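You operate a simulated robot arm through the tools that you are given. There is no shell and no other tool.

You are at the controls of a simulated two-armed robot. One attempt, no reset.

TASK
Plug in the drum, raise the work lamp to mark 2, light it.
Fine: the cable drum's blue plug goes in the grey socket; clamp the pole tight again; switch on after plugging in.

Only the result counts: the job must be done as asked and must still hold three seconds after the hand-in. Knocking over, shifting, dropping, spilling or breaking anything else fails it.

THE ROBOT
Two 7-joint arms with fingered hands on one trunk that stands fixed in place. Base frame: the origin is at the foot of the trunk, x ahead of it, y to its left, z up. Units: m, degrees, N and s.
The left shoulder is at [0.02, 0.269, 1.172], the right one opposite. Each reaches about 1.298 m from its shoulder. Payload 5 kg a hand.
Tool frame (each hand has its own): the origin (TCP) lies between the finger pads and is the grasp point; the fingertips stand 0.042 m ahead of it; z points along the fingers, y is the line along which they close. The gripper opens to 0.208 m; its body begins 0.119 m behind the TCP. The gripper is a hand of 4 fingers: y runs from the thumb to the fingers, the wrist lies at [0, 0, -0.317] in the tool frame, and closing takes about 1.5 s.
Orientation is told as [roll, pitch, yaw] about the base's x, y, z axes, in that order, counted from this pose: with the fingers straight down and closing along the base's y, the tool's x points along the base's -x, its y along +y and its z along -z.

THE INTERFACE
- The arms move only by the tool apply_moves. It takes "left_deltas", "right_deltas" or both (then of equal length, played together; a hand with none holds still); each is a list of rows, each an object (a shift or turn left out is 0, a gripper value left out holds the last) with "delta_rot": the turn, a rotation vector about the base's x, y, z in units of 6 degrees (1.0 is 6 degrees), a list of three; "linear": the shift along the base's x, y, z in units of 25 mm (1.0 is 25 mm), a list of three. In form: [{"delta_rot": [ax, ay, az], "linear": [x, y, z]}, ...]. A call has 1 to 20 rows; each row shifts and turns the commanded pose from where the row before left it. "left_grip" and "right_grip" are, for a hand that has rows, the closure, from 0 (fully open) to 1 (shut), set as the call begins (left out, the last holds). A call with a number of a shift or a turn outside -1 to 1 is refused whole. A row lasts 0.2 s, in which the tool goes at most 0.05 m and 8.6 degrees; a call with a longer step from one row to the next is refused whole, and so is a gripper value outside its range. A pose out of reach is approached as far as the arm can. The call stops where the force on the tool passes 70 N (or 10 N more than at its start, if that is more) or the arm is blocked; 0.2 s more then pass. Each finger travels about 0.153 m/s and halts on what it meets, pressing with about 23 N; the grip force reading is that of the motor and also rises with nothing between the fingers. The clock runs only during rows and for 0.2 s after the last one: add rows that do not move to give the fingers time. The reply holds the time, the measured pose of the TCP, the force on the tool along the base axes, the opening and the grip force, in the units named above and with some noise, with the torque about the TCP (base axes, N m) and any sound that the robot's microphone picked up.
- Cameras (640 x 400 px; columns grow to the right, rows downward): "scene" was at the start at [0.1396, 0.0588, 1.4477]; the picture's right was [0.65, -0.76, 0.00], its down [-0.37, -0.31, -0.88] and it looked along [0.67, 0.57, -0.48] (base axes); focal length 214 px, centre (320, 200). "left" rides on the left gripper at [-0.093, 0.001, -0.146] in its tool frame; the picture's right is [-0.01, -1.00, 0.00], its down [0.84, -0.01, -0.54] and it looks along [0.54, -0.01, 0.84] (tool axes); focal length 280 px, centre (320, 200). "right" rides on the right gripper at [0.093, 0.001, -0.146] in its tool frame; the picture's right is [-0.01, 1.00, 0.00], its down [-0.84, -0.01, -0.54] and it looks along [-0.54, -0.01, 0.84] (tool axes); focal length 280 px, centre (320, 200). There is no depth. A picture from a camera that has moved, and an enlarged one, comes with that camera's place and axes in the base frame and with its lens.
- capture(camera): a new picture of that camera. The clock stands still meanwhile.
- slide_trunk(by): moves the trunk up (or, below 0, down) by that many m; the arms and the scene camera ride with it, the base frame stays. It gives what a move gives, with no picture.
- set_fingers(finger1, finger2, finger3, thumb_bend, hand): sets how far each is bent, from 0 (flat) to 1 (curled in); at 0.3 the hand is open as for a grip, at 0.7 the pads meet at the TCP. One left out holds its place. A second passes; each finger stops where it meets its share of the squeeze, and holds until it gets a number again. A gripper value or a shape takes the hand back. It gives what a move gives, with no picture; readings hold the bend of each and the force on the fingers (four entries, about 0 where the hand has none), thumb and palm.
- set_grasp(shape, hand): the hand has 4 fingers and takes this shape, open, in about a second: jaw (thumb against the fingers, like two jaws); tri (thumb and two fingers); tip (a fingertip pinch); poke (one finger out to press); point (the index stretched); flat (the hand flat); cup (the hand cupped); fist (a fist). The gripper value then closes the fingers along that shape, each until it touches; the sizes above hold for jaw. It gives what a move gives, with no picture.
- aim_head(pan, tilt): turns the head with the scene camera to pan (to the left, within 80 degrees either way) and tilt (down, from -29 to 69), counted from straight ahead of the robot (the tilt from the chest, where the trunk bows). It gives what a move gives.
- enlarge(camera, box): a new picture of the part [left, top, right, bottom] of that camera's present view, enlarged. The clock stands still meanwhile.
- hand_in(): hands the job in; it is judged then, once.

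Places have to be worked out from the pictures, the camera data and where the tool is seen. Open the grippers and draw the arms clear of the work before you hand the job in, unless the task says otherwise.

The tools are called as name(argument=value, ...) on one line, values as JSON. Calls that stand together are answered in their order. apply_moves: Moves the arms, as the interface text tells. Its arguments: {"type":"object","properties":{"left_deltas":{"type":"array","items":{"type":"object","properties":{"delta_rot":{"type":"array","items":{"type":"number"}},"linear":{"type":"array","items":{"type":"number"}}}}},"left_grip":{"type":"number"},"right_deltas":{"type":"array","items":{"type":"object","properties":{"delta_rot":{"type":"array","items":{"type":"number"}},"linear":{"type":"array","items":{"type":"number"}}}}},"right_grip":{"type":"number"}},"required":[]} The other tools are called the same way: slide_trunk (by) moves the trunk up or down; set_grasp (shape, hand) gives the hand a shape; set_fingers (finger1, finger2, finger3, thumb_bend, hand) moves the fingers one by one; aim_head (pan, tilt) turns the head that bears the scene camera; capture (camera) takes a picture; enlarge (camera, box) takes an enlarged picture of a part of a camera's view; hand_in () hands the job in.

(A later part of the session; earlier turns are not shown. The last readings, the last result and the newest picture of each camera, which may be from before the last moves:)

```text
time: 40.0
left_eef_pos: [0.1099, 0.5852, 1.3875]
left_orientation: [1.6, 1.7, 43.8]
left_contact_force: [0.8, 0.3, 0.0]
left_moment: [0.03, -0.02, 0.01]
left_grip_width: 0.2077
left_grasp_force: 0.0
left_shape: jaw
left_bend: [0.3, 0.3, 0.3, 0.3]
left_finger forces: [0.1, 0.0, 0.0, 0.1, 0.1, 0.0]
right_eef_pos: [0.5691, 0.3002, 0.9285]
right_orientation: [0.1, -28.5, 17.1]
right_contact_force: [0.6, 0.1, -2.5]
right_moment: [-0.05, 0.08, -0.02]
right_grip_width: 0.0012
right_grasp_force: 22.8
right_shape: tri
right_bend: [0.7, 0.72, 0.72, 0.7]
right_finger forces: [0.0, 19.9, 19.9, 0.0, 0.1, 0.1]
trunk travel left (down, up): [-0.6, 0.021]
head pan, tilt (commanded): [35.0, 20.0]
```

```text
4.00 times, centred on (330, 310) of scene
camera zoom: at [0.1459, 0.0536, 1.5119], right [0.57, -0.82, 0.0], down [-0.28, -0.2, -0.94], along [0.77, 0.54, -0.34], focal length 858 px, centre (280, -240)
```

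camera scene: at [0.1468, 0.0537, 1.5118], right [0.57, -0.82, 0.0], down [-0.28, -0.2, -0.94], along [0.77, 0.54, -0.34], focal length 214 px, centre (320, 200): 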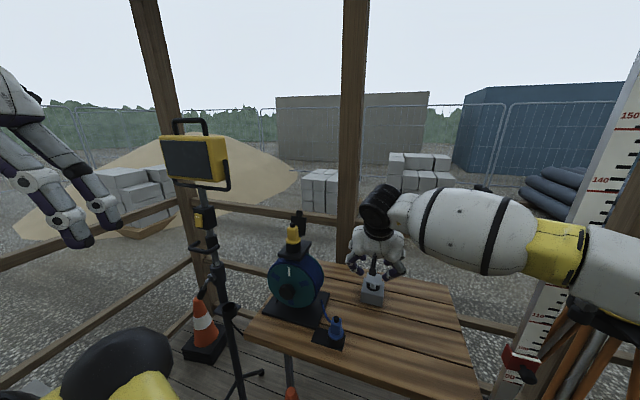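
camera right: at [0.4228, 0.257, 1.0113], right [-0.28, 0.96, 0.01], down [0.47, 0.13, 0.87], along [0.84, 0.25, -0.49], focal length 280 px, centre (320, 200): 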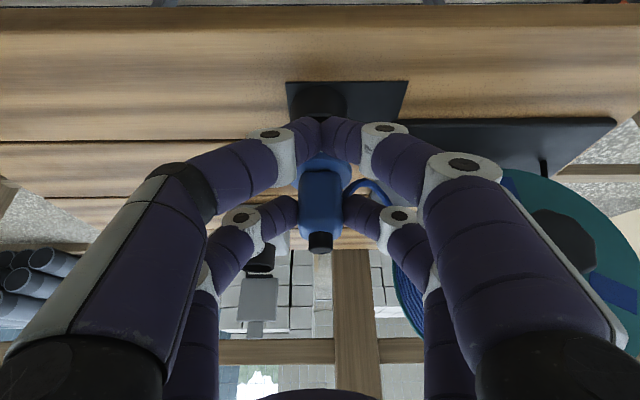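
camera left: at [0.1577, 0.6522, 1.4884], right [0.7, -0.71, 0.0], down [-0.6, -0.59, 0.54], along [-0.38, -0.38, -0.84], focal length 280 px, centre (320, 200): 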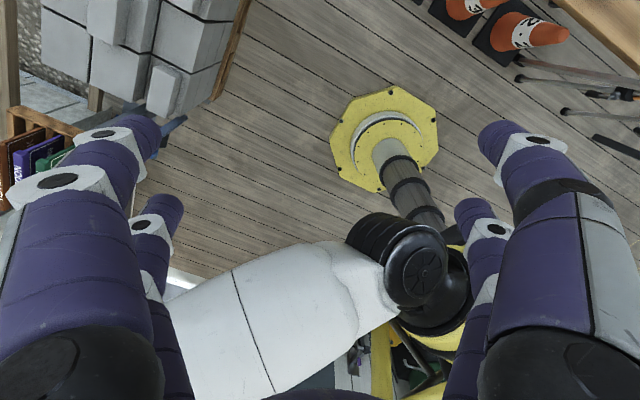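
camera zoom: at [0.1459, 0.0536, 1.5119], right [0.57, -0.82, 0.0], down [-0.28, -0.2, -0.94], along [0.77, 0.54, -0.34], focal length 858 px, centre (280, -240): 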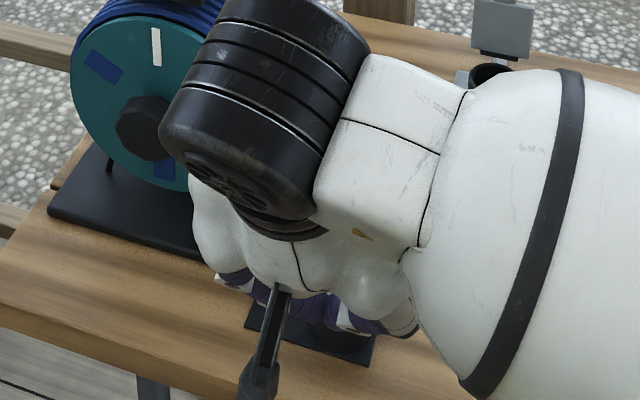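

The plug has come out of its holder and hangs in the pinch (2.5 N load). I lift it 9 cm more and look at it.

apply_moves(right_deltas=[{"linear": [0, 0, 0.7]}, {"linear": [0, 0, 0.9]}, {"linear": [0, 0, 0.9]}, {"linear": [0, 0, 0.9]}])

capture(camera="scene")

enlarge(camera="scene", box=[280, 230, 400, 350])

enlarge(camera="right", box=[240, 100, 400, 260])

```text
time: 41.0
left_eef_pos: [0.1095, 0.5848, 1.3872]
left_orientation: [1.6, 1.7, 44.0]
left_contact_force: [-0.8, 0.3, -0.4]
left_moment: [-0.02, -0.02, -0.02]
left_grip_width: 0.2079
left_grasp_force: 0.0
left_shape: jaw
left_bend: [0.3, 0.3, 0.3, 0.3]
left_finger forces: [0.0, 0.0, 0.0, 0.0, 0.0, 0.0]
right_eef_pos: [0.5679, 0.301, 1.0146]
right_orientation: [0.1, -28.4, 17.1]
right_contact_force: [-0.9, 0.8, -2.0]
right_moment: [-0.01, 0.05, 0.0]
right_grip_width: 0.0009
right_grasp_force: 23.4
right_shape: tri
right_bend: [0.7, 0.72, 0.72, 0.7]
right_finger forces: [0.0, 20.1, 20.1, 0.1, 0.0, 0.1]
trunk travel left (down, up): [-0.6, 0.021]
head pan, tilt (commanded): [35.0, 20.0]
```

```text
taken
camera scene: at [0.1455, 0.0536, 1.512], right [0.57, -0.82, 0.0], down [-0.28, -0.2, -0.94], along [0.77, 0.54, -0.34], focal length 214 px, centre (320, 200)
```

scene: 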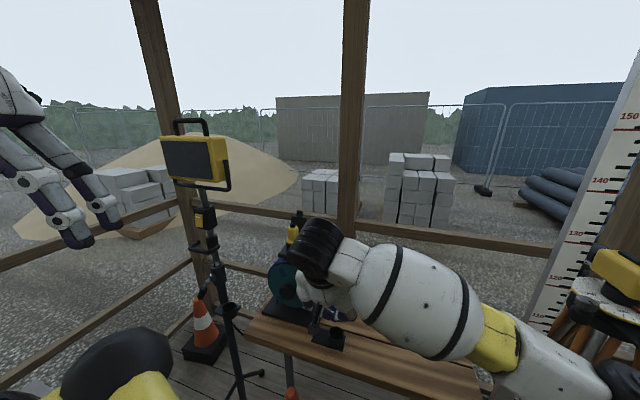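

```text
3.33 times, centred on (340, 290) of scene
camera zoom: at [0.1455, 0.0536, 1.512], right [0.57, -0.82, 0.0], down [-0.28, -0.2, -0.94], along [0.77, 0.54, -0.34], focal length 715 px, centre (253, -100)
```

zoom: 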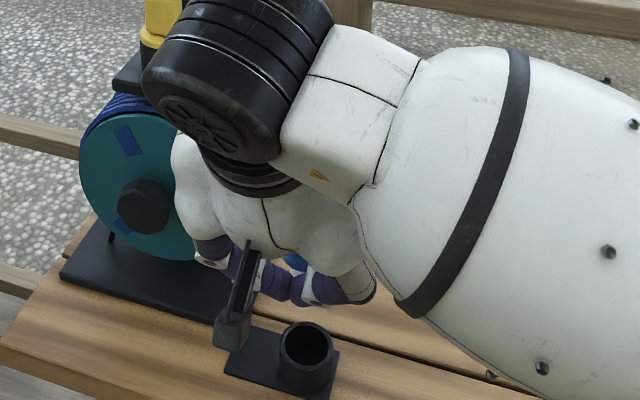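

```text
2.50 times, centred on (320, 180) of right
camera zoom: at [0.4212, 0.2576, 1.097], right [-0.28, 0.96, 0.01], down [0.47, 0.13, 0.87], along [0.84, 0.25, -0.49], focal length 701 px, centre (320, 250)
```

zoom: 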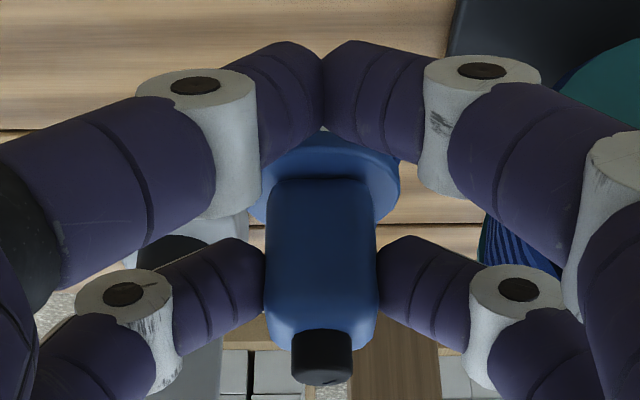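

The plug is held well, and the drum pays out cord as it moves. I carry the plug over to above the socket mouth (≈0.879, 0.287).

apply_moves(right_deltas=[{"linear": [0.5, -0.05, 0]}, {"linear": [0.9, -0.09, 0]}, {"linear": [0.9, -0.09, 0]}, {"linear": [0.9, -0.09, 0]}, {"linear": [0.9, -0.09, 0]}, {"linear": [0.9, -0.09, 0]}, {"linear": [0.9, -0.09, 0]}, {"linear": [0.9, -0.09, 0]}, {"linear": [0.9, -0.09, 0]}, {"linear": [0.9, -0.09, 0]}, {"linear": [0.9, -0.09, 0]}, {"linear": [0.9, -0.09, 0]}, {}])

capture(camera="right")

enlarge(camera="scene", box=[330, 200, 450, 310])

```text
time: 43.8
left_eef_pos: [0.1094, 0.5852, 1.3872]
left_orientation: [1.6, 1.7, 43.9]
left_contact_force: [-0.5, 0.7, -0.4]
left_moment: [-0.04, 0.03, -0.01]
left_grip_width: 0.2079
left_grasp_force: 0.2
left_shape: jaw
left_bend: [0.3, 0.3, 0.3, 0.3]
left_finger forces: [0.1, 0.0, 0.0, 0.1, 0.0, 0.0]
right_eef_pos: [0.827, 0.2779, 1.013]
right_orientation: [0.2, -28.4, 17.0]
right_contact_force: [-1.3, 0.8, -1.0]
right_moment: [-0.04, 0.1, -0.03]
right_grip_width: 0.0008
right_grasp_force: 23.3
right_shape: tri
right_bend: [0.7, 0.72, 0.72, 0.7]
right_finger forces: [0.0, 20.1, 20.1, 0.0, 0.0, 0.0]
trunk travel left (down, up): [-0.6, 0.021]
head pan, tilt (commanded): [35.0, 20.0]
```

```text
taken
camera right: at [0.6823, 0.2338, 1.0958], right [-0.28, 0.96, 0.01], down [0.47, 0.13, 0.87], along [0.84, 0.25, -0.48], focal length 280 px, centre (320, 200)
```

right: 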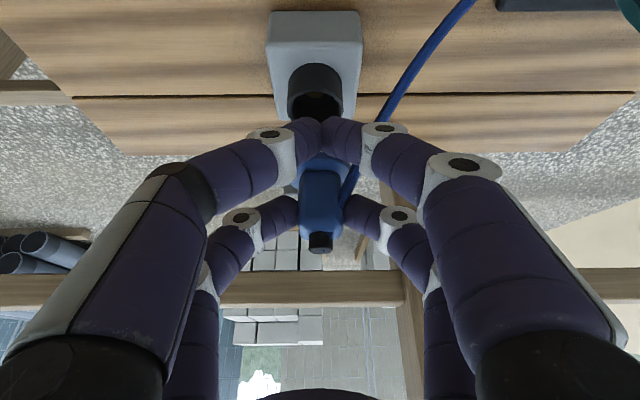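

```text
3.64 times, centred on (390, 255) of scene
camera zoom: at [0.1458, 0.0538, 1.5119], right [0.57, -0.82, 0.0], down [-0.28, -0.2, -0.94], along [0.77, 0.54, -0.34], focal length 780 px, centre (66, 0)
```

zoom: 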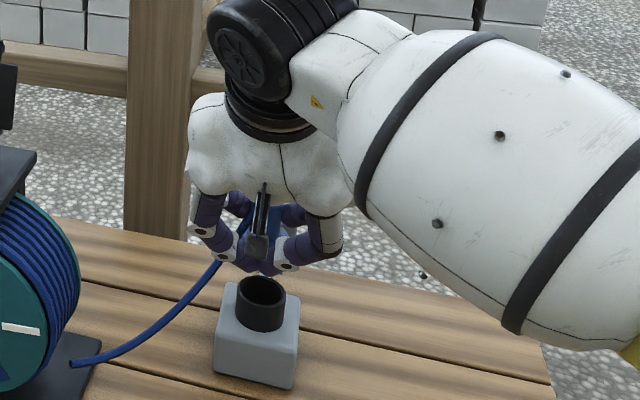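

The plug is over the socket and the cord trails freely to the drum. I enlarge the right camera's view to measure plug axis and socket mouth in one picture.

enlarge(camera="right", box=[250, 40, 390, 160])

enlarge(camera="right", box=[260, 140, 380, 270])

enlarge(camera="scene", box=[355, 235, 415, 295])

```text
3.33 times, centred on (320, 100) of right
camera zoom: at [0.6823, 0.2338, 1.0958], right [-0.28, 0.96, 0.01], down [0.47, 0.13, 0.87], along [0.84, 0.25, -0.48], focal length 935 px, centre (320, 533)
```

zoom: 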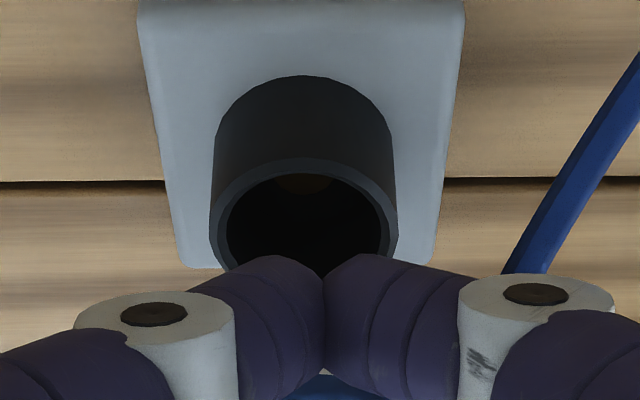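

```text
3.08 times, centred on (320, 205) of right
camera zoom: at [0.6823, 0.2338, 1.0958], right [-0.28, 0.96, 0.01], down [0.47, 0.13, 0.87], along [0.84, 0.25, -0.48], focal length 863 px, centre (320, 185)
```

zoom: 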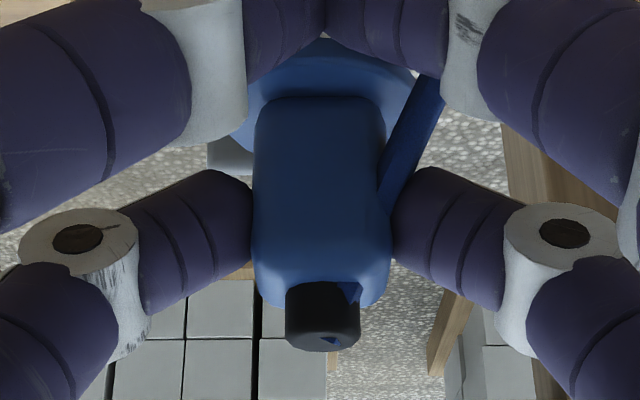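

```text
6.67 times, centred on (385, 265) of scene
camera zoom: at [0.1458, 0.0538, 1.5119], right [0.57, -0.82, 0.0], down [-0.28, -0.2, -0.94], along [0.77, 0.54, -0.34], focal length 1430 px, centre (-113, -233)
```

zoom: 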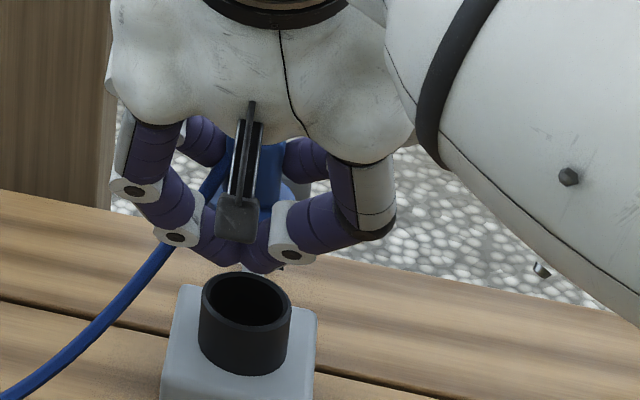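

In the right camera the plug axis lies on column 320 while the mouth centre is at ≈ -5 mm in y'; in x' the plug seems ≈ 7 mm short. I shift by that and lower 25 mm, still above the mouth.

apply_moves(right_deltas=[{"linear": [0.165, -0.06, 0]}, {"linear": [0.165, -0.06, 0]}, {"linear": [0, 0, -0.5]}, {"linear": [0, 0, -0.5]}, {}])

capture(camera="right")

enlarge(camera="scene", box=[355, 235, 415, 295])

```text
time: 45.0
left_eef_pos: [0.1088, 0.5844, 1.3867]
left_orientation: [1.7, 1.7, 44.0]
left_contact_force: [0.3, 0.8, 0.1]
left_moment: [0.0, -0.03, 0.02]
left_grip_width: 0.2078
left_grasp_force: 0.1
left_shape: jaw
left_bend: [0.3, 0.3, 0.3, 0.3]
left_finger forces: [0.0, 0.0, 0.0, 0.0, 0.0, 0.1]
right_eef_pos: [0.8365, 0.2734, 0.9896]
right_orientation: [0.2, -28.5, 17.2]
right_contact_force: [-1.0, -0.5, -1.3]
right_moment: [-0.05, 0.08, -0.01]
right_grip_width: 0.0007
right_grasp_force: 22.7
right_shape: tri
right_bend: [0.7, 0.72, 0.72, 0.7]
right_finger forces: [0.0, 20.1, 20.1, 0.1, 0.0, 0.0]
trunk travel left (down, up): [-0.6, 0.021]
head pan, tilt (commanded): [35.0, 20.0]
```

```text
taken
camera right: at [0.6909, 0.2296, 1.0722], right [-0.28, 0.96, 0.01], down [0.47, 0.13, 0.87], along [0.84, 0.25, -0.48], focal length 280 px, centre (320, 200)
```

right: 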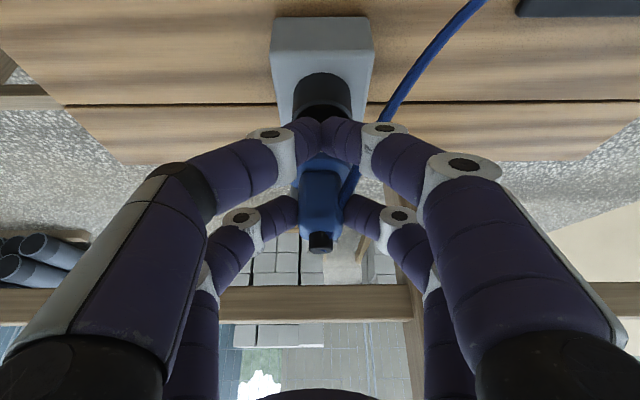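

```text
6.67 times, centred on (385, 265) of scene
camera zoom: at [0.1457, 0.0537, 1.512], right [0.57, -0.82, 0.0], down [-0.28, -0.2, -0.94], along [0.77, 0.54, -0.34], focal length 1430 px, centre (-113, -233)
```

zoom: 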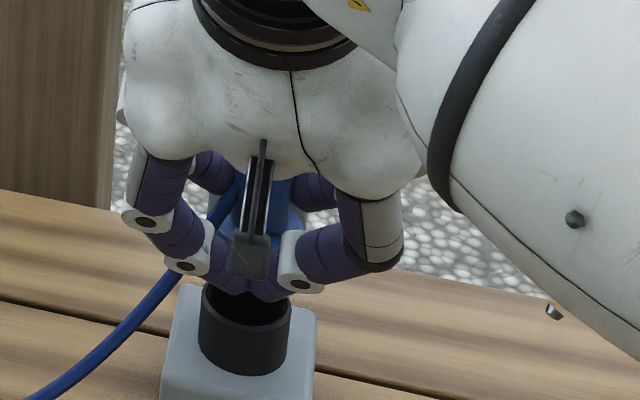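

I open only the near pair (finger 1 and thumb) so that the camera can see flange and mouth together, keeping fingers 2 and 3 squeezing.

set_fingers(hand="right", finger1=0.4, finger2=0.85, finger3=0.85, thumb_bend=0.4)

capture(camera="right")

```text
time: 46.0
left_eef_pos: [0.1108, 0.5841, 1.387]
left_orientation: [1.7, 1.7, 44.0]
left_contact_force: [-0.2, 0.0, 0.4]
left_moment: [-0.01, -0.02, 0.03]
left_grip_width: 0.2078
left_grasp_force: 0.1
left_shape: jaw
left_bend: [0.3, 0.3, 0.3, 0.3]
left_finger forces: [0.0, 0.0, 0.0, 0.0, 0.0, 0.0]
right_eef_pos: [0.8364, 0.2727, 0.9897]
right_orientation: [0.3, -28.4, 17.1]
right_contact_force: [0.1, 1.0, 0.5]
right_moment: [-0.03, 0.07, 0.02]
right_grip_width: 0.1655
right_grasp_force: 9.2
right_shape: fingers
right_bend: [0.4, 0.72, 0.72, 0.4]
right_finger forces: [0.0, 8.9, 8.9, 0.1, 0.1, 0.1]
trunk travel left (down, up): [-0.6, 0.021]
head pan, tilt (commanded): [35.0, 20.0]
```

```text
taken
camera right: at [0.6912, 0.2294, 1.0721], right [-0.28, 0.96, 0.01], down [0.47, 0.13, 0.87], along [0.84, 0.25, -0.48], focal length 280 px, centre (320, 200)
```

right: 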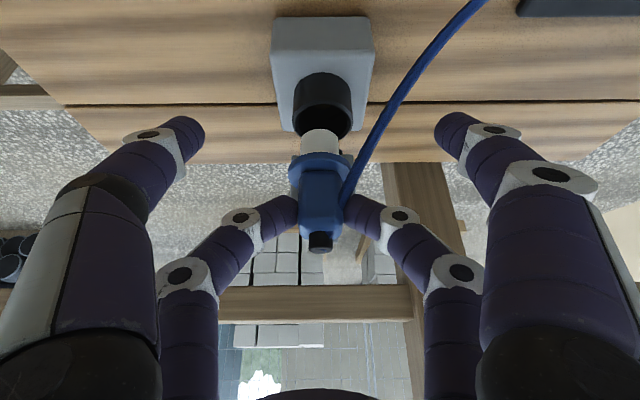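

Now plug, its white skirt and the mouth are all visible; the pinch holds at 9 N. I enlarge.

enlarge(camera="right", box=[260, 60, 380, 260])

enlarge(camera="right", box=[275, 60, 365, 170])

enlarge(camera="scene", box=[355, 235, 415, 295])

```text
2.00 times, centred on (320, 160) of right
camera zoom: at [0.6912, 0.2294, 1.0721], right [-0.28, 0.96, 0.01], down [0.47, 0.13, 0.87], along [0.84, 0.25, -0.48], focal length 561 px, centre (320, 280)
```

zoom: 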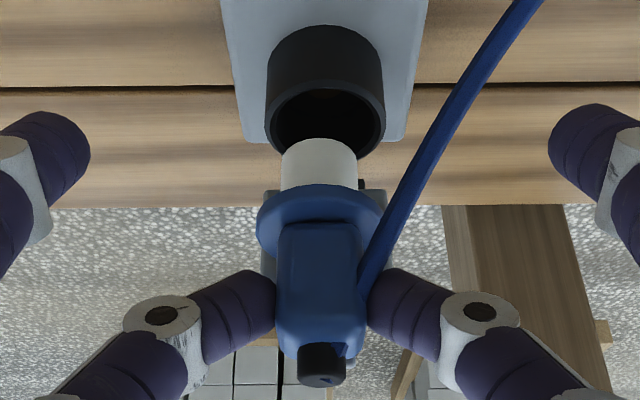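

```text
3.64 times, centred on (320, 115) of right
camera zoom: at [0.6912, 0.2294, 1.0721], right [-0.28, 0.96, 0.01], down [0.47, 0.13, 0.87], along [0.84, 0.25, -0.48], focal length 1020 px, centre (320, 509)
```

zoom: 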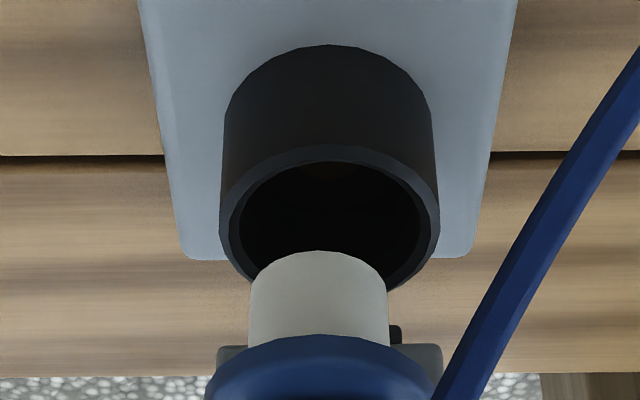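

```text
6.67 times, centred on (385, 265) of scene
camera zoom: at [0.146, 0.0537, 1.5119], right [0.57, -0.82, 0.0], down [-0.28, -0.2, -0.94], along [0.77, 0.54, -0.34], focal length 1430 px, centre (-113, -233)
```

zoom: 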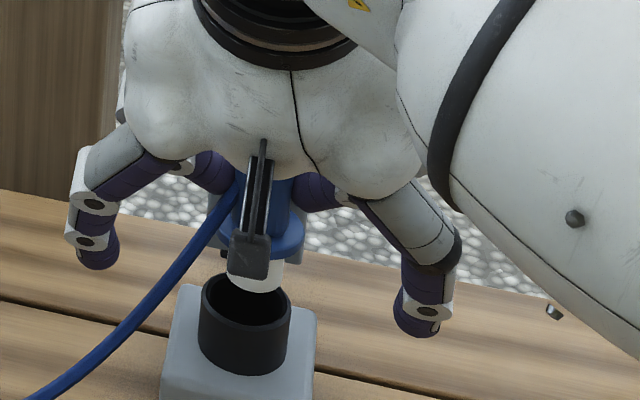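

Skirt ≈ 33 mm wide, mouth ≈ 47 mm inside, and they line up within a few mm; only +2.5 mm in y' is needed. I correct and descend 30 mm so the skirt enters the mouth.

apply_moves(right_deltas=[{"linear": [-0.03, 0.096, 0]}, {"linear": [0, 0, -0.4]}, {"linear": [0, 0, -0.4]}, {"linear": [0, 0, -0.3]}, {}])

enlarge(camera="right", box=[260, 60, 380, 260])

enlarge(camera="scene", box=[355, 235, 415, 295])

```text
time: 47.2
left_eef_pos: [0.1078, 0.5844, 1.3872]
left_orientation: [1.6, 1.6, 43.8]
left_contact_force: [-1.2, 0.2, -0.2]
left_moment: [0.05, -0.02, 0.0]
left_grip_width: 0.2082
left_grasp_force: 0.0
left_shape: jaw
left_bend: [0.3, 0.3, 0.3, 0.3]
left_finger forces: [0.0, 0.1, 0.0, 0.0, 0.0, 0.0]
right_eef_pos: [0.8355, 0.2745, 0.9629]
right_orientation: [0.1, -28.4, 17.1]
right_contact_force: [-3.1, -0.2, 7.0]
right_moment: [0.07, -0.28, 0.0]
right_grip_width: 0.1658
right_grasp_force: 9.8
right_shape: fingers
right_bend: [0.4, 0.73, 0.73, 0.4]
right_finger forces: [0.1, 9.4, 9.4, 0.0, 0.1, 0.1]
trunk travel left (down, up): [-0.6, 0.021]
head pan, tilt (commanded): [35.0, 20.0]
```

```text
2.00 times, centred on (320, 160) of right
camera zoom: at [0.6897, 0.2326, 1.0455], right [-0.28, 0.96, 0.01], down [0.47, 0.13, 0.87], along [0.84, 0.25, -0.48], focal length 561 px, centre (320, 280)
```

zoom: 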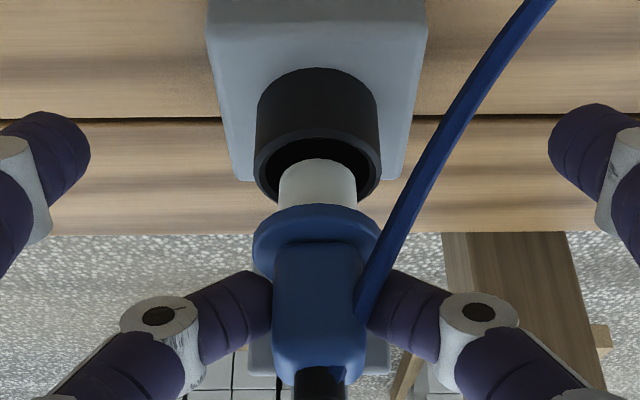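

```text
6.67 times, centred on (385, 265) of scene
camera zoom: at [0.1449, 0.0533, 1.5121], right [0.57, -0.82, 0.0], down [-0.28, -0.2, -0.94], along [0.77, 0.54, -0.34], focal length 1430 px, centre (-113, -233)
```

zoom: 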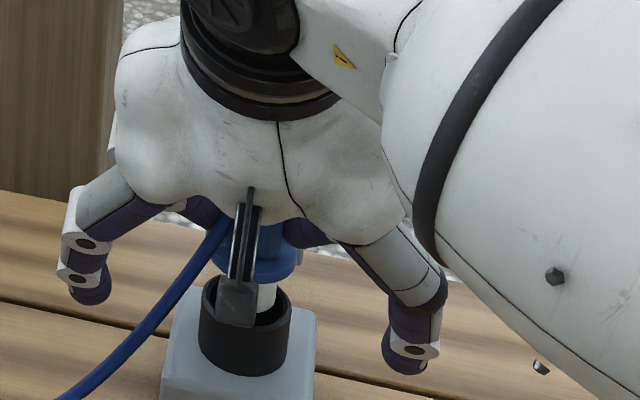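

Contact of 7 N up with a push toward the robot: the skirt touches the far rim, so the plug is ≈ 8–10 mm too far in x'. I lift slightly, shift back 9 mm, and look.

apply_moves(right_deltas=[{"linear": [0, 0, 0.4]}, {"linear": [-0.17, -0.05, 0]}, {"linear": [-0.17, -0.05, 0]}, {}])

enlarge(camera="right", box=[260, 60, 380, 260])

enlarge(camera="scene", box=[355, 235, 415, 295])

```text
time: 48.2
left_eef_pos: [0.11, 0.5852, 1.3874]
left_orientation: [1.6, 1.7, 43.9]
left_contact_force: [0.3, -0.3, -0.1]
left_moment: [-0.01, 0.04, -0.06]
left_grip_width: 0.2079
left_grasp_force: 0.1
left_shape: jaw
left_bend: [0.3, 0.3, 0.3, 0.3]
left_finger forces: [0.1, 0.0, 0.0, 0.0, 0.0, 0.0]
right_eef_pos: [0.829, 0.275, 0.9704]
right_orientation: [0.2, -28.4, 17.0]
right_contact_force: [0.0, -0.8, 0.4]
right_moment: [0.01, 0.07, -0.02]
right_grip_width: 0.1659
right_grasp_force: 7.5
right_shape: fingers
right_bend: [0.4, 0.73, 0.72, 0.4]
right_finger forces: [0.0, 8.0, 8.0, 0.0, 0.0, 0.0]
trunk travel left (down, up): [-0.6, 0.021]
head pan, tilt (commanded): [35.0, 20.0]
```

```text
2.00 times, centred on (320, 160) of right
camera zoom: at [0.6827, 0.2307, 1.0526], right [-0.28, 0.96, 0.01], down [0.47, 0.13, 0.87], along [0.84, 0.25, -0.49], focal length 561 px, centre (320, 280)
```

zoom: 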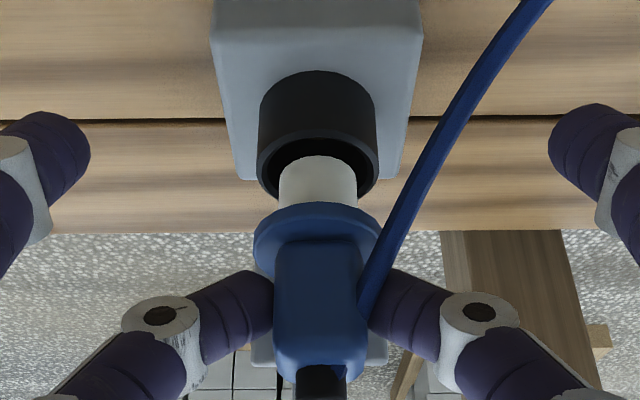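

```text
6.67 times, centred on (385, 265) of scene
camera zoom: at [0.1462, 0.0538, 1.5119], right [0.57, -0.82, 0.0], down [-0.28, -0.2, -0.94], along [0.77, 0.54, -0.34], focal length 1430 px, centre (-113, -233)
```

zoom: 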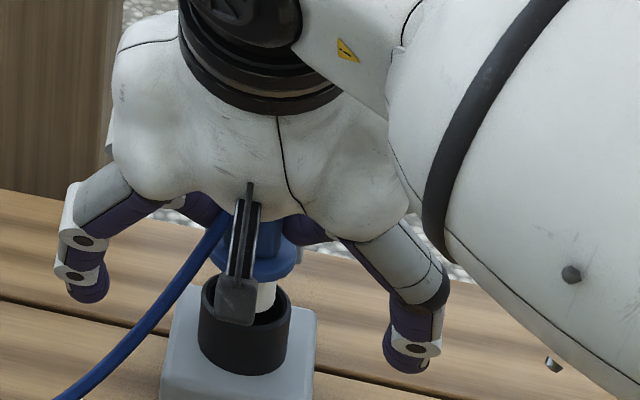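

Laterally aligned now. I descend in small steps watching the force.

apply_moves(right_deltas=[{"linear": [0, 0, -0.3]}, {"linear": [0, 0, -0.3]}, {}])

enlarge(camera="right", box=[260, 60, 380, 260])

```text
time: 49.0
left_eef_pos: [0.1102, 0.5842, 1.3869]
left_orientation: [1.6, 1.8, 43.9]
left_contact_force: [0.3, 0.2, 0.4]
left_moment: [0.01, -0.02, 0.02]
left_grip_width: 0.2079
left_grasp_force: 0.0
left_shape: jaw
left_bend: [0.3, 0.3, 0.3, 0.3]
left_finger forces: [0.0, 0.0, 0.1, 0.1, 0.0, 0.0]
right_eef_pos: [0.8276, 0.2743, 0.9547]
right_orientation: [0.3, -28.4, 17.1]
right_contact_force: [0.2, 0.0, -0.6]
right_moment: [-0.01, 0.1, -0.01]
right_grip_width: 0.1656
right_grasp_force: 7.5
right_shape: fingers
right_bend: [0.4, 0.73, 0.72, 0.4]
right_finger forces: [0.0, 7.9, 7.9, 0.0, 0.1, 0.0]
trunk travel left (down, up): [-0.6, 0.021]
head pan, tilt (commanded): [35.0, 20.0]
```

```text
2.00 times, centred on (320, 160) of right
camera zoom: at [0.6821, 0.2309, 1.0381], right [-0.28, 0.96, 0.01], down [0.47, 0.13, 0.87], along [0.84, 0.25, -0.49], focal length 561 px, centre (320, 280)
```

zoom: 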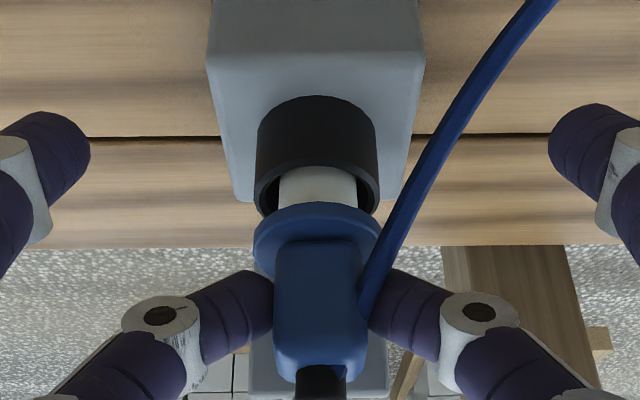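

The skirt is inside the mouth with no force. I keep descending in small steps.

apply_moves(right_deltas=[{"linear": [0, 0, -0.25]}, {"linear": [0, 0, -0.25]}, {}])

enlarge(camera="right", box=[260, 60, 380, 260])

enlarge(camera="scene", box=[355, 235, 415, 295])

```text
time: 49.8
left_eef_pos: [0.1101, 0.5835, 1.3869]
left_orientation: [1.6, 1.6, 44.0]
left_contact_force: [-0.5, -0.6, 0.9]
left_moment: [0.01, -0.02, -0.02]
left_grip_width: 0.208
left_grasp_force: 0.1
left_shape: jaw
left_bend: [0.3, 0.3, 0.3, 0.3]
left_finger forces: [0.0, 0.0, 0.1, 0.0, 0.1, 0.0]
right_eef_pos: [0.8274, 0.2744, 0.9446]
right_orientation: [0.1, -28.5, 17.2]
right_contact_force: [-0.6, -0.6, 0.2]
right_moment: [-0.02, 0.09, -0.02]
right_grip_width: 0.1658
right_grasp_force: 7.6
right_shape: fingers
right_bend: [0.4, 0.73, 0.72, 0.4]
right_finger forces: [0.0, 7.9, 7.9, 0.0, 0.1, 0.0]
trunk travel left (down, up): [-0.6, 0.021]
head pan, tilt (commanded): [35.0, 20.0]
```

```text
2.00 times, centred on (320, 160) of right
camera zoom: at [0.6817, 0.2305, 1.0263], right [-0.28, 0.96, 0.01], down [0.47, 0.13, 0.87], along [0.84, 0.25, -0.48], focal length 561 px, centre (320, 280)
```

zoom: 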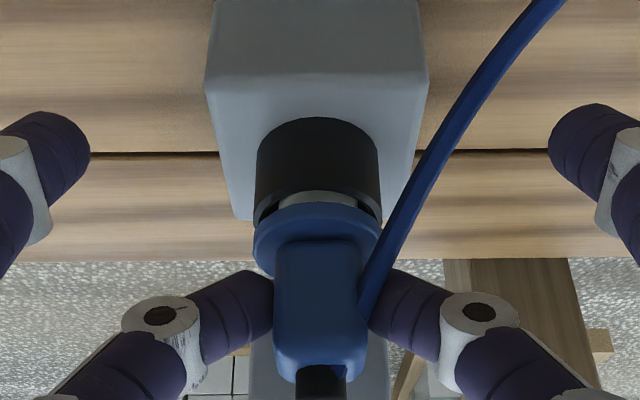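

```text
6.67 times, centred on (385, 265) of scene
camera zoom: at [0.1459, 0.0537, 1.5119], right [0.57, -0.82, 0.0], down [-0.28, -0.2, -0.94], along [0.77, 0.54, -0.34], focal length 1430 px, centre (-113, -233)
```

zoom: 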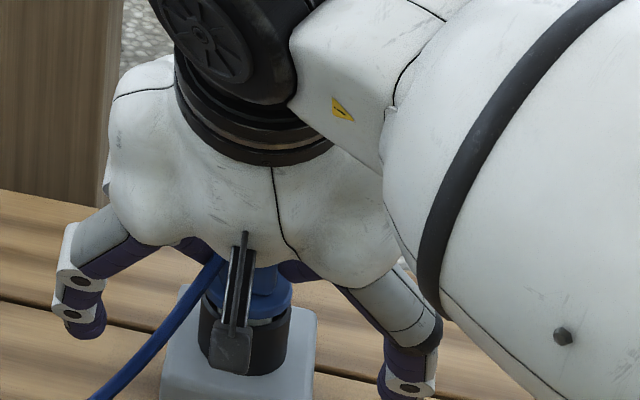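

Still no resistance. I descend further toward seating the flange on the rim.

apply_moves(right_deltas=[{"linear": [0, 0, -0.25]}, {"linear": [0, 0, -0.25]}, {}])

enlarge(camera="right", box=[260, 60, 380, 260])

```text
time: 50.6
left_eef_pos: [0.1095, 0.5842, 1.3873]
left_orientation: [1.6, 1.7, 44.0]
left_contact_force: [-0.4, 0.9, 1.0]
left_moment: [-0.04, -0.03, 0.01]
left_grip_width: 0.2079
left_grasp_force: 0.0
left_shape: jaw
left_bend: [0.3, 0.3, 0.3, 0.3]
left_finger forces: [0.0, 0.0, 0.1, 0.0, 0.0, 0.0]
right_eef_pos: [0.8279, 0.2742, 0.9345]
right_orientation: [0.2, -28.6, 17.1]
right_contact_force: [3.1, 2.2, 13.3]
right_moment: [0.17, -0.57, -0.02]
right_grip_width: 0.166
right_grasp_force: 10.8
right_shape: fingers
right_bend: [0.4, 0.73, 0.73, 0.4]
right_finger forces: [0.1, 10.4, 10.5, 0.0, 0.1, 0.0]
trunk travel left (down, up): [-0.6, 0.021]
head pan, tilt (commanded): [35.0, 20.0]
```

```text
2.00 times, centred on (320, 160) of right
camera zoom: at [0.6817, 0.23, 1.0154], right [-0.28, 0.96, 0.01], down [0.46, 0.13, 0.88], along [0.84, 0.25, -0.48], focal length 561 px, centre (320, 280)
```

zoom: 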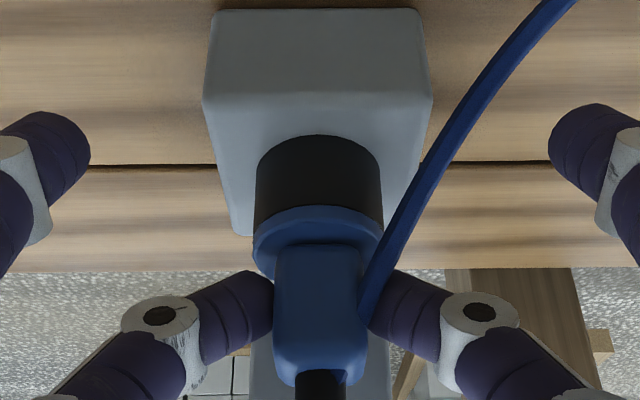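

13 N of resistance now as the flange nears the rim. I close the whole hand again for a firmer hold and push down a bit more.

apply_moves(right_deltas=[{}, {}, {}, {}, {}, {}], right_grip=1)

apply_moves(right_deltas=[{"linear": [0, 0, -0.16]}, {"linear": [0, 0, -0.16]}, {}])

enlarge(camera="right", box=[260, 60, 380, 260])

enlarge(camera="scene", box=[355, 235, 415, 295])

```text
time: 52.0
left_eef_pos: [0.1098, 0.5844, 1.3857]
left_orientation: [1.6, 1.8, 44.0]
left_contact_force: [-0.2, 0.4, 0.1]
left_moment: [-0.02, 0.03, 0.03]
left_grip_width: 0.208
left_grasp_force: 0.0
left_shape: jaw
left_bend: [0.3, 0.3, 0.3, 0.3]
left_finger forces: [0.0, 0.0, 0.0, 0.1, 0.0, 0.1]
right_eef_pos: [0.8276, 0.2737, 0.9307]
right_orientation: [0.1, -28.4, 17.1]
right_contact_force: [-0.4, -0.6, -2.0]
right_moment: [-0.04, 0.09, 0.02]
right_grip_width: 0.0008
right_grasp_force: 23.1
right_shape: tri
right_bend: [0.7, 0.72, 0.72, 0.7]
right_finger forces: [0.1, 19.7, 19.7, 0.0, 0.1, 0.0]
trunk travel left (down, up): [-0.6, 0.021]
head pan, tilt (commanded): [35.0, 20.0]
```

```text
time: 52.8
left_eef_pos: [0.1084, 0.5837, 1.3877]
left_orientation: [1.4, 1.6, 43.9]
left_contact_force: [-0.8, 0.7, 0.8]
left_moment: [0.03, -0.04, -0.02]
left_grip_width: 0.2074
left_grasp_force: 0.0
left_shape: jaw
left_bend: [0.3, 0.3, 0.3, 0.3]
left_finger forces: [0.1, 0.0, 0.0, 0.0, 0.0, 0.1]
right_eef_pos: [0.8259, 0.2746, 0.9268]
right_orientation: [0.1, -28.7, 17.1]
right_contact_force: [2.2, -0.3, 33.0]
right_moment: [0.32, -1.37, 0.0]
right_grip_width: 0.0025
right_grasp_force: 23.4
right_shape: tri
right_bend: [0.7, 0.73, 0.73, 0.7]
right_finger forces: [0.0, 27.2, 28.7, 0.0, 0.0, 0.0]
trunk travel left (down, up): [-0.6, 0.021]
head pan, tilt (commanded): [35.0, 20.0]
```

```text
2.00 times, centred on (320, 160) of right
camera zoom: at [0.6807, 0.2305, 1.0089], right [-0.28, 0.96, 0.01], down [0.46, 0.13, 0.88], along [0.84, 0.25, -0.48], focal length 561 px, centre (320, 280)
```

zoom: 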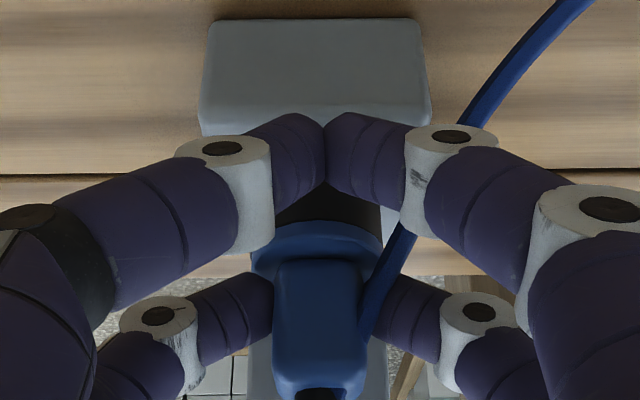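

```text
6.67 times, centred on (385, 265) of scene
camera zoom: at [0.1438, 0.0528, 1.5125], right [0.57, -0.82, 0.0], down [-0.28, -0.2, -0.94], along [0.77, 0.54, -0.34], focal length 1430 px, centre (-113, -233)
```

zoom: 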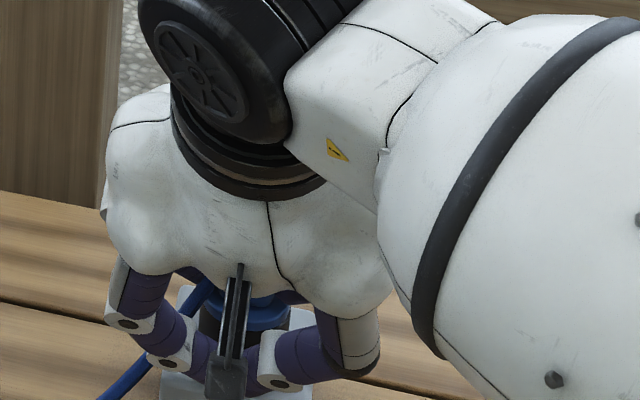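

The resistance rises to 33 N; the flange may be seated or there may be a detent. I press 3 mm more, watching force and any click sound.

apply_moves(right_deltas=[{"linear": [0, 0, -0.12]}, {}, {}])

enlarge(camera="right", box=[270, 120, 370, 220])

```text
time: 53.6
left_eef_pos: [0.1069, 0.5837, 1.3877]
left_orientation: [1.5, 1.6, 43.9]
left_contact_force: [0.1, -0.6, -0.1]
left_moment: [0.06, 0.0, 0.0]
left_grip_width: 0.2079
left_grasp_force: 0.1
left_shape: jaw
left_bend: [0.3, 0.3, 0.3, 0.3]
left_finger forces: [0.0, 0.0, 0.0, 0.1, 0.1, 0.0]
right_eef_pos: [0.8256, 0.2732, 0.926]
right_orientation: [0.2, -28.8, 17.2]
right_contact_force: [9.2, 3.4, 54.5]
right_moment: [0.59, -2.39, 0.04]
right_grip_width: 0.0034
right_grasp_force: 22.1
right_shape: tri
right_bend: [0.7, 0.74, 0.74, 0.7]
right_finger forces: [0.1, 42.2, 45.8, 0.0, 0.1, 0.0]
trunk travel left (down, up): [-0.6, 0.021]
head pan, tilt (commanded): [35.0, 20.0]
```

```text
4.00 times, centred on (320, 170) of right
camera zoom: at [0.6803, 0.2299, 1.007], right [-0.28, 0.96, 0.01], down [0.46, 0.13, 0.88], along [0.84, 0.25, -0.48], focal length 1122 px, centre (320, 320)
```

zoom: 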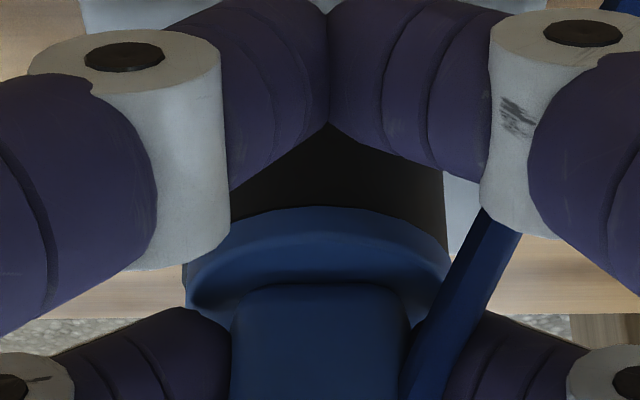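

54 N with no further travel: the flange sits firmly on the collar rim. I ease the push and open the fingers just enough to release the plug.

apply_moves(right_deltas=[{"linear": [0, 0, 0.14]}, {"linear": [0, 0, 0.06]}])

apply_moves(right_deltas=[{}, {}, {}, {}], right_grip=0.5)

capture(camera="right")

enlarge(camera="right", box=[260, 90, 380, 260])

```text
time: 54.2
left_eef_pos: [0.1075, 0.5834, 1.3872]
left_orientation: [1.5, 1.6, 43.9]
left_contact_force: [0.0, -0.3, -0.2]
left_moment: [-0.02, -0.02, -0.02]
left_grip_width: 0.2077
left_grasp_force: 0.0
left_shape: jaw
left_bend: [0.3, 0.3, 0.3, 0.3]
left_finger forces: [0.0, 0.0, 0.1, 0.1, 0.0, 0.0]
right_eef_pos: [0.8256, 0.2729, 0.9267]
right_orientation: [0.1, -28.4, 17.2]
right_contact_force: [7.2, 3.9, 33.8]
right_moment: [0.44, -1.34, 0.1]
right_grip_width: 0.0032
right_grasp_force: 23.2
right_shape: tri
right_bend: [0.7, 0.74, 0.74, 0.7]
right_finger forces: [0.0, 39.1, 36.0, 0.1, 0.0, 0.1]
trunk travel left (down, up): [-0.6, 0.021]
head pan, tilt (commanded): [35.0, 20.0]
```

```text
time: 55.2
left_eef_pos: [0.1092, 0.5843, 1.3873]
left_orientation: [1.5, 1.7, 43.9]
left_contact_force: [-0.7, -0.2, 0.3]
left_moment: [-0.01, -0.03, 0.0]
left_grip_width: 0.2078
left_grasp_force: 0.1
left_shape: jaw
left_bend: [0.3, 0.3, 0.3, 0.3]
left_finger forces: [0.0, 0.0, 0.1, 0.0, 0.0, 0.1]
right_eef_pos: [0.8262, 0.2736, 0.9243]
right_orientation: [0.1, -28.4, 17.1]
right_contact_force: [-0.7, 0.5, 0.4]
right_moment: [0.03, -0.05, 0.03]
right_grip_width: 0.1035
right_grasp_force: 0.0
right_shape: tri
right_bend: [0.73, 0.73, 0.73, 0.7]
right_finger forces: [0.1, 0.0, 0.0, 0.0, 0.0, 0.1]
trunk travel left (down, up): [-0.6, 0.021]
head pan, tilt (commanded): [35.0, 20.0]
```

```text
taken
camera right: at [0.681, 0.23, 1.0079], right [-0.28, 0.96, 0.01], down [0.47, 0.13, 0.87], along [0.84, 0.25, -0.49], focal length 280 px, centre (320, 200)
```

right: 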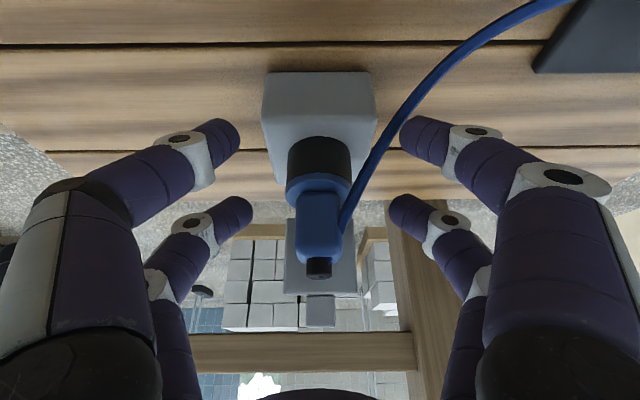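

```text
2.35 times, centred on (320, 175) of right
camera zoom: at [0.681, 0.23, 1.0079], right [-0.28, 0.96, 0.01], down [0.47, 0.13, 0.87], along [0.84, 0.25, -0.49], focal length 660 px, centre (320, 259)
```

zoom: 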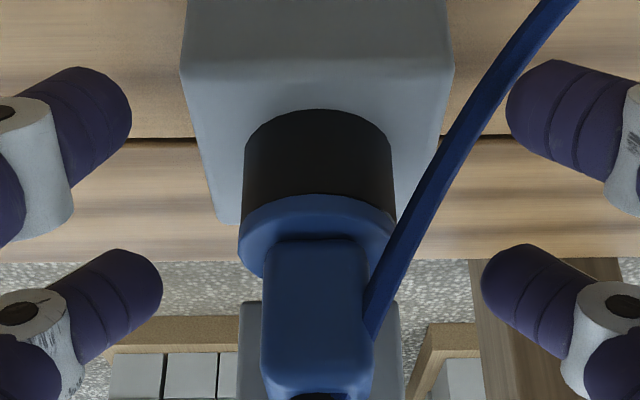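

Plug is released and stands in the socket. I raise the hand clear (along its finger axis backwards and up) and inspect the plug.

apply_moves(right_deltas=[{"linear": [-0.2, -0.06, 0.7]}, {"linear": [-0.3, -0.1, 0.9]}, {"linear": [-0.4, -0.1, 0.9]}, {"linear": [-0.5, -0.1, 0.9]}, {"linear": [-0.9, -0.2, 0.4]}, {"linear": [-0.9, -0.3, 0.2]}, {"linear": [-0.9, -0.4, 0]}, {"linear": [-0.9, -0.4, 0]}])

enlarge(camera="scene", box=[345, 220, 425, 300])

capture(camera="right")

```text
time: 57.0
left_eef_pos: [0.1097, 0.5843, 1.3863]
left_orientation: [1.6, 1.7, 43.8]
left_contact_force: [-0.4, -0.2, -0.3]
left_moment: [0.02, -0.06, 0.0]
left_grip_width: 0.2078
left_grasp_force: 0.0
left_shape: jaw
left_bend: [0.3, 0.3, 0.3, 0.3]
left_finger forces: [0.0, 0.1, 0.0, 0.0, 0.1, 0.0]
right_eef_pos: [0.7025, 0.2303, 1.0263]
right_orientation: [0.2, -28.3, 17.1]
right_contact_force: [0.0, -0.1, 0.2]
right_moment: [0.02, -0.04, 0.01]
right_grip_width: 0.1038
right_grasp_force: 0.1
right_shape: tri
right_bend: [0.73, 0.73, 0.73, 0.7]
right_finger forces: [0.0, 0.1, 0.1, 0.0, 0.0, 0.0]
trunk travel left (down, up): [-0.6, 0.021]
head pan, tilt (commanded): [35.0, 20.0]
```

```text
5.00 times, centred on (385, 260) of scene
camera zoom: at [0.1455, 0.0534, 1.512], right [0.57, -0.82, 0.0], down [-0.28, -0.2, -0.94], along [0.77, 0.54, -0.34], focal length 1072 px, centre (-5, -100)
```

zoom: 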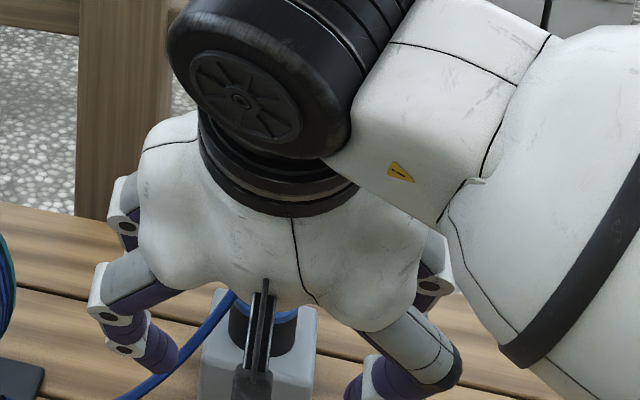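

```text
taken
camera right: at [0.5567, 0.1869, 1.1081], right [-0.28, 0.96, 0.01], down [0.47, 0.13, 0.87], along [0.84, 0.25, -0.48], focal length 280 px, centre (320, 200)
```

right: 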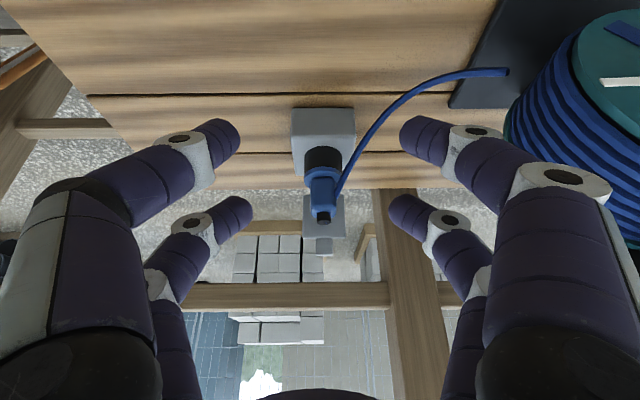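

I draw the right hand back toward the robot's right side so the head can see the plug and then the lamp.

apply_moves(right_deltas=[{"linear": [-0.9, -0.5, 0.8]}, {"linear": [-0.9, -0.6, 0.9]}, {"linear": [-0.9, -0.8, 0.9]}, {"linear": [-0.9, -0.9, 0.9]}, {"linear": [-0.9, -0.9, 0.8]}, {"linear": [-0.9, -0.9, 0.5]}, {"linear": [-0.9, -0.9, 0.3]}, {"linear": [-0.9, -0.9, 0]}, {"linear": [-0.9, -0.9, 0]}, {"linear": [-0.5, -0.9, 0]}])

capture(camera="scene")

enlarge(camera="scene", box=[345, 220, 425, 300])

```text
time: 59.2
left_eef_pos: [0.1106, 0.5844, 1.3864]
left_orientation: [1.6, 1.7, 43.8]
left_contact_force: [0.9, 0.0, -0.1]
left_moment: [0.08, 0.05, 0.02]
left_grip_width: 0.2079
left_grasp_force: 0.1
left_shape: jaw
left_bend: [0.3, 0.3, 0.3, 0.3]
left_finger forces: [0.0, 0.1, 0.0, 0.0, 0.0, 0.0]
right_eef_pos: [0.5346, 0.0227, 1.1513]
right_orientation: [0.2, -28.3, 17.4]
right_contact_force: [0.2, 0.2, 0.2]
right_moment: [0.07, 0.04, 0.01]
right_grip_width: 0.1036
right_grasp_force: 0.1
right_shape: tri
right_bend: [0.73, 0.73, 0.73, 0.7]
right_finger forces: [0.0, 0.0, 0.1, 0.0, 0.0, 0.1]
right hand out of reach, approached as far as the arm can: row 8, 9, 10
trunk travel left (down, up): [-0.6, 0.021]
head pan, tilt (commanded): [35.0, 20.0]
```

```text
taken
camera scene: at [0.1462, 0.0528, 1.512], right [0.57, -0.82, 0.0], down [-0.28, -0.2, -0.94], along [0.77, 0.54, -0.34], focal length 214 px, centre (320, 200)
```

scene: 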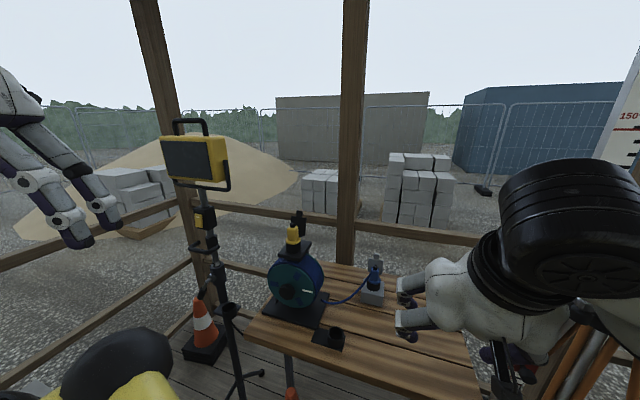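

```text
5.00 times, centred on (385, 260) of scene
camera zoom: at [0.1462, 0.0528, 1.512], right [0.57, -0.82, 0.0], down [-0.28, -0.2, -0.94], along [0.77, 0.54, -0.34], focal length 1072 px, centre (-5, -100)
```

zoom: 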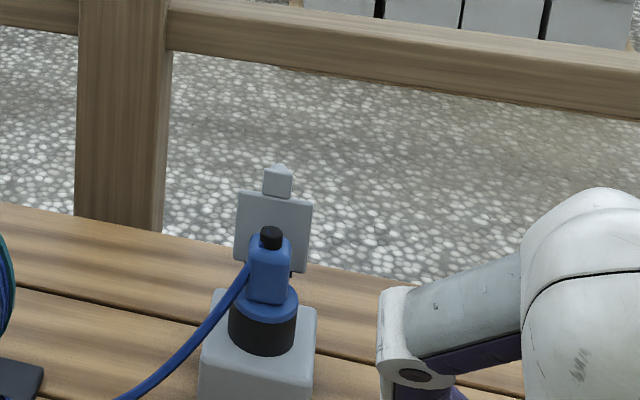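

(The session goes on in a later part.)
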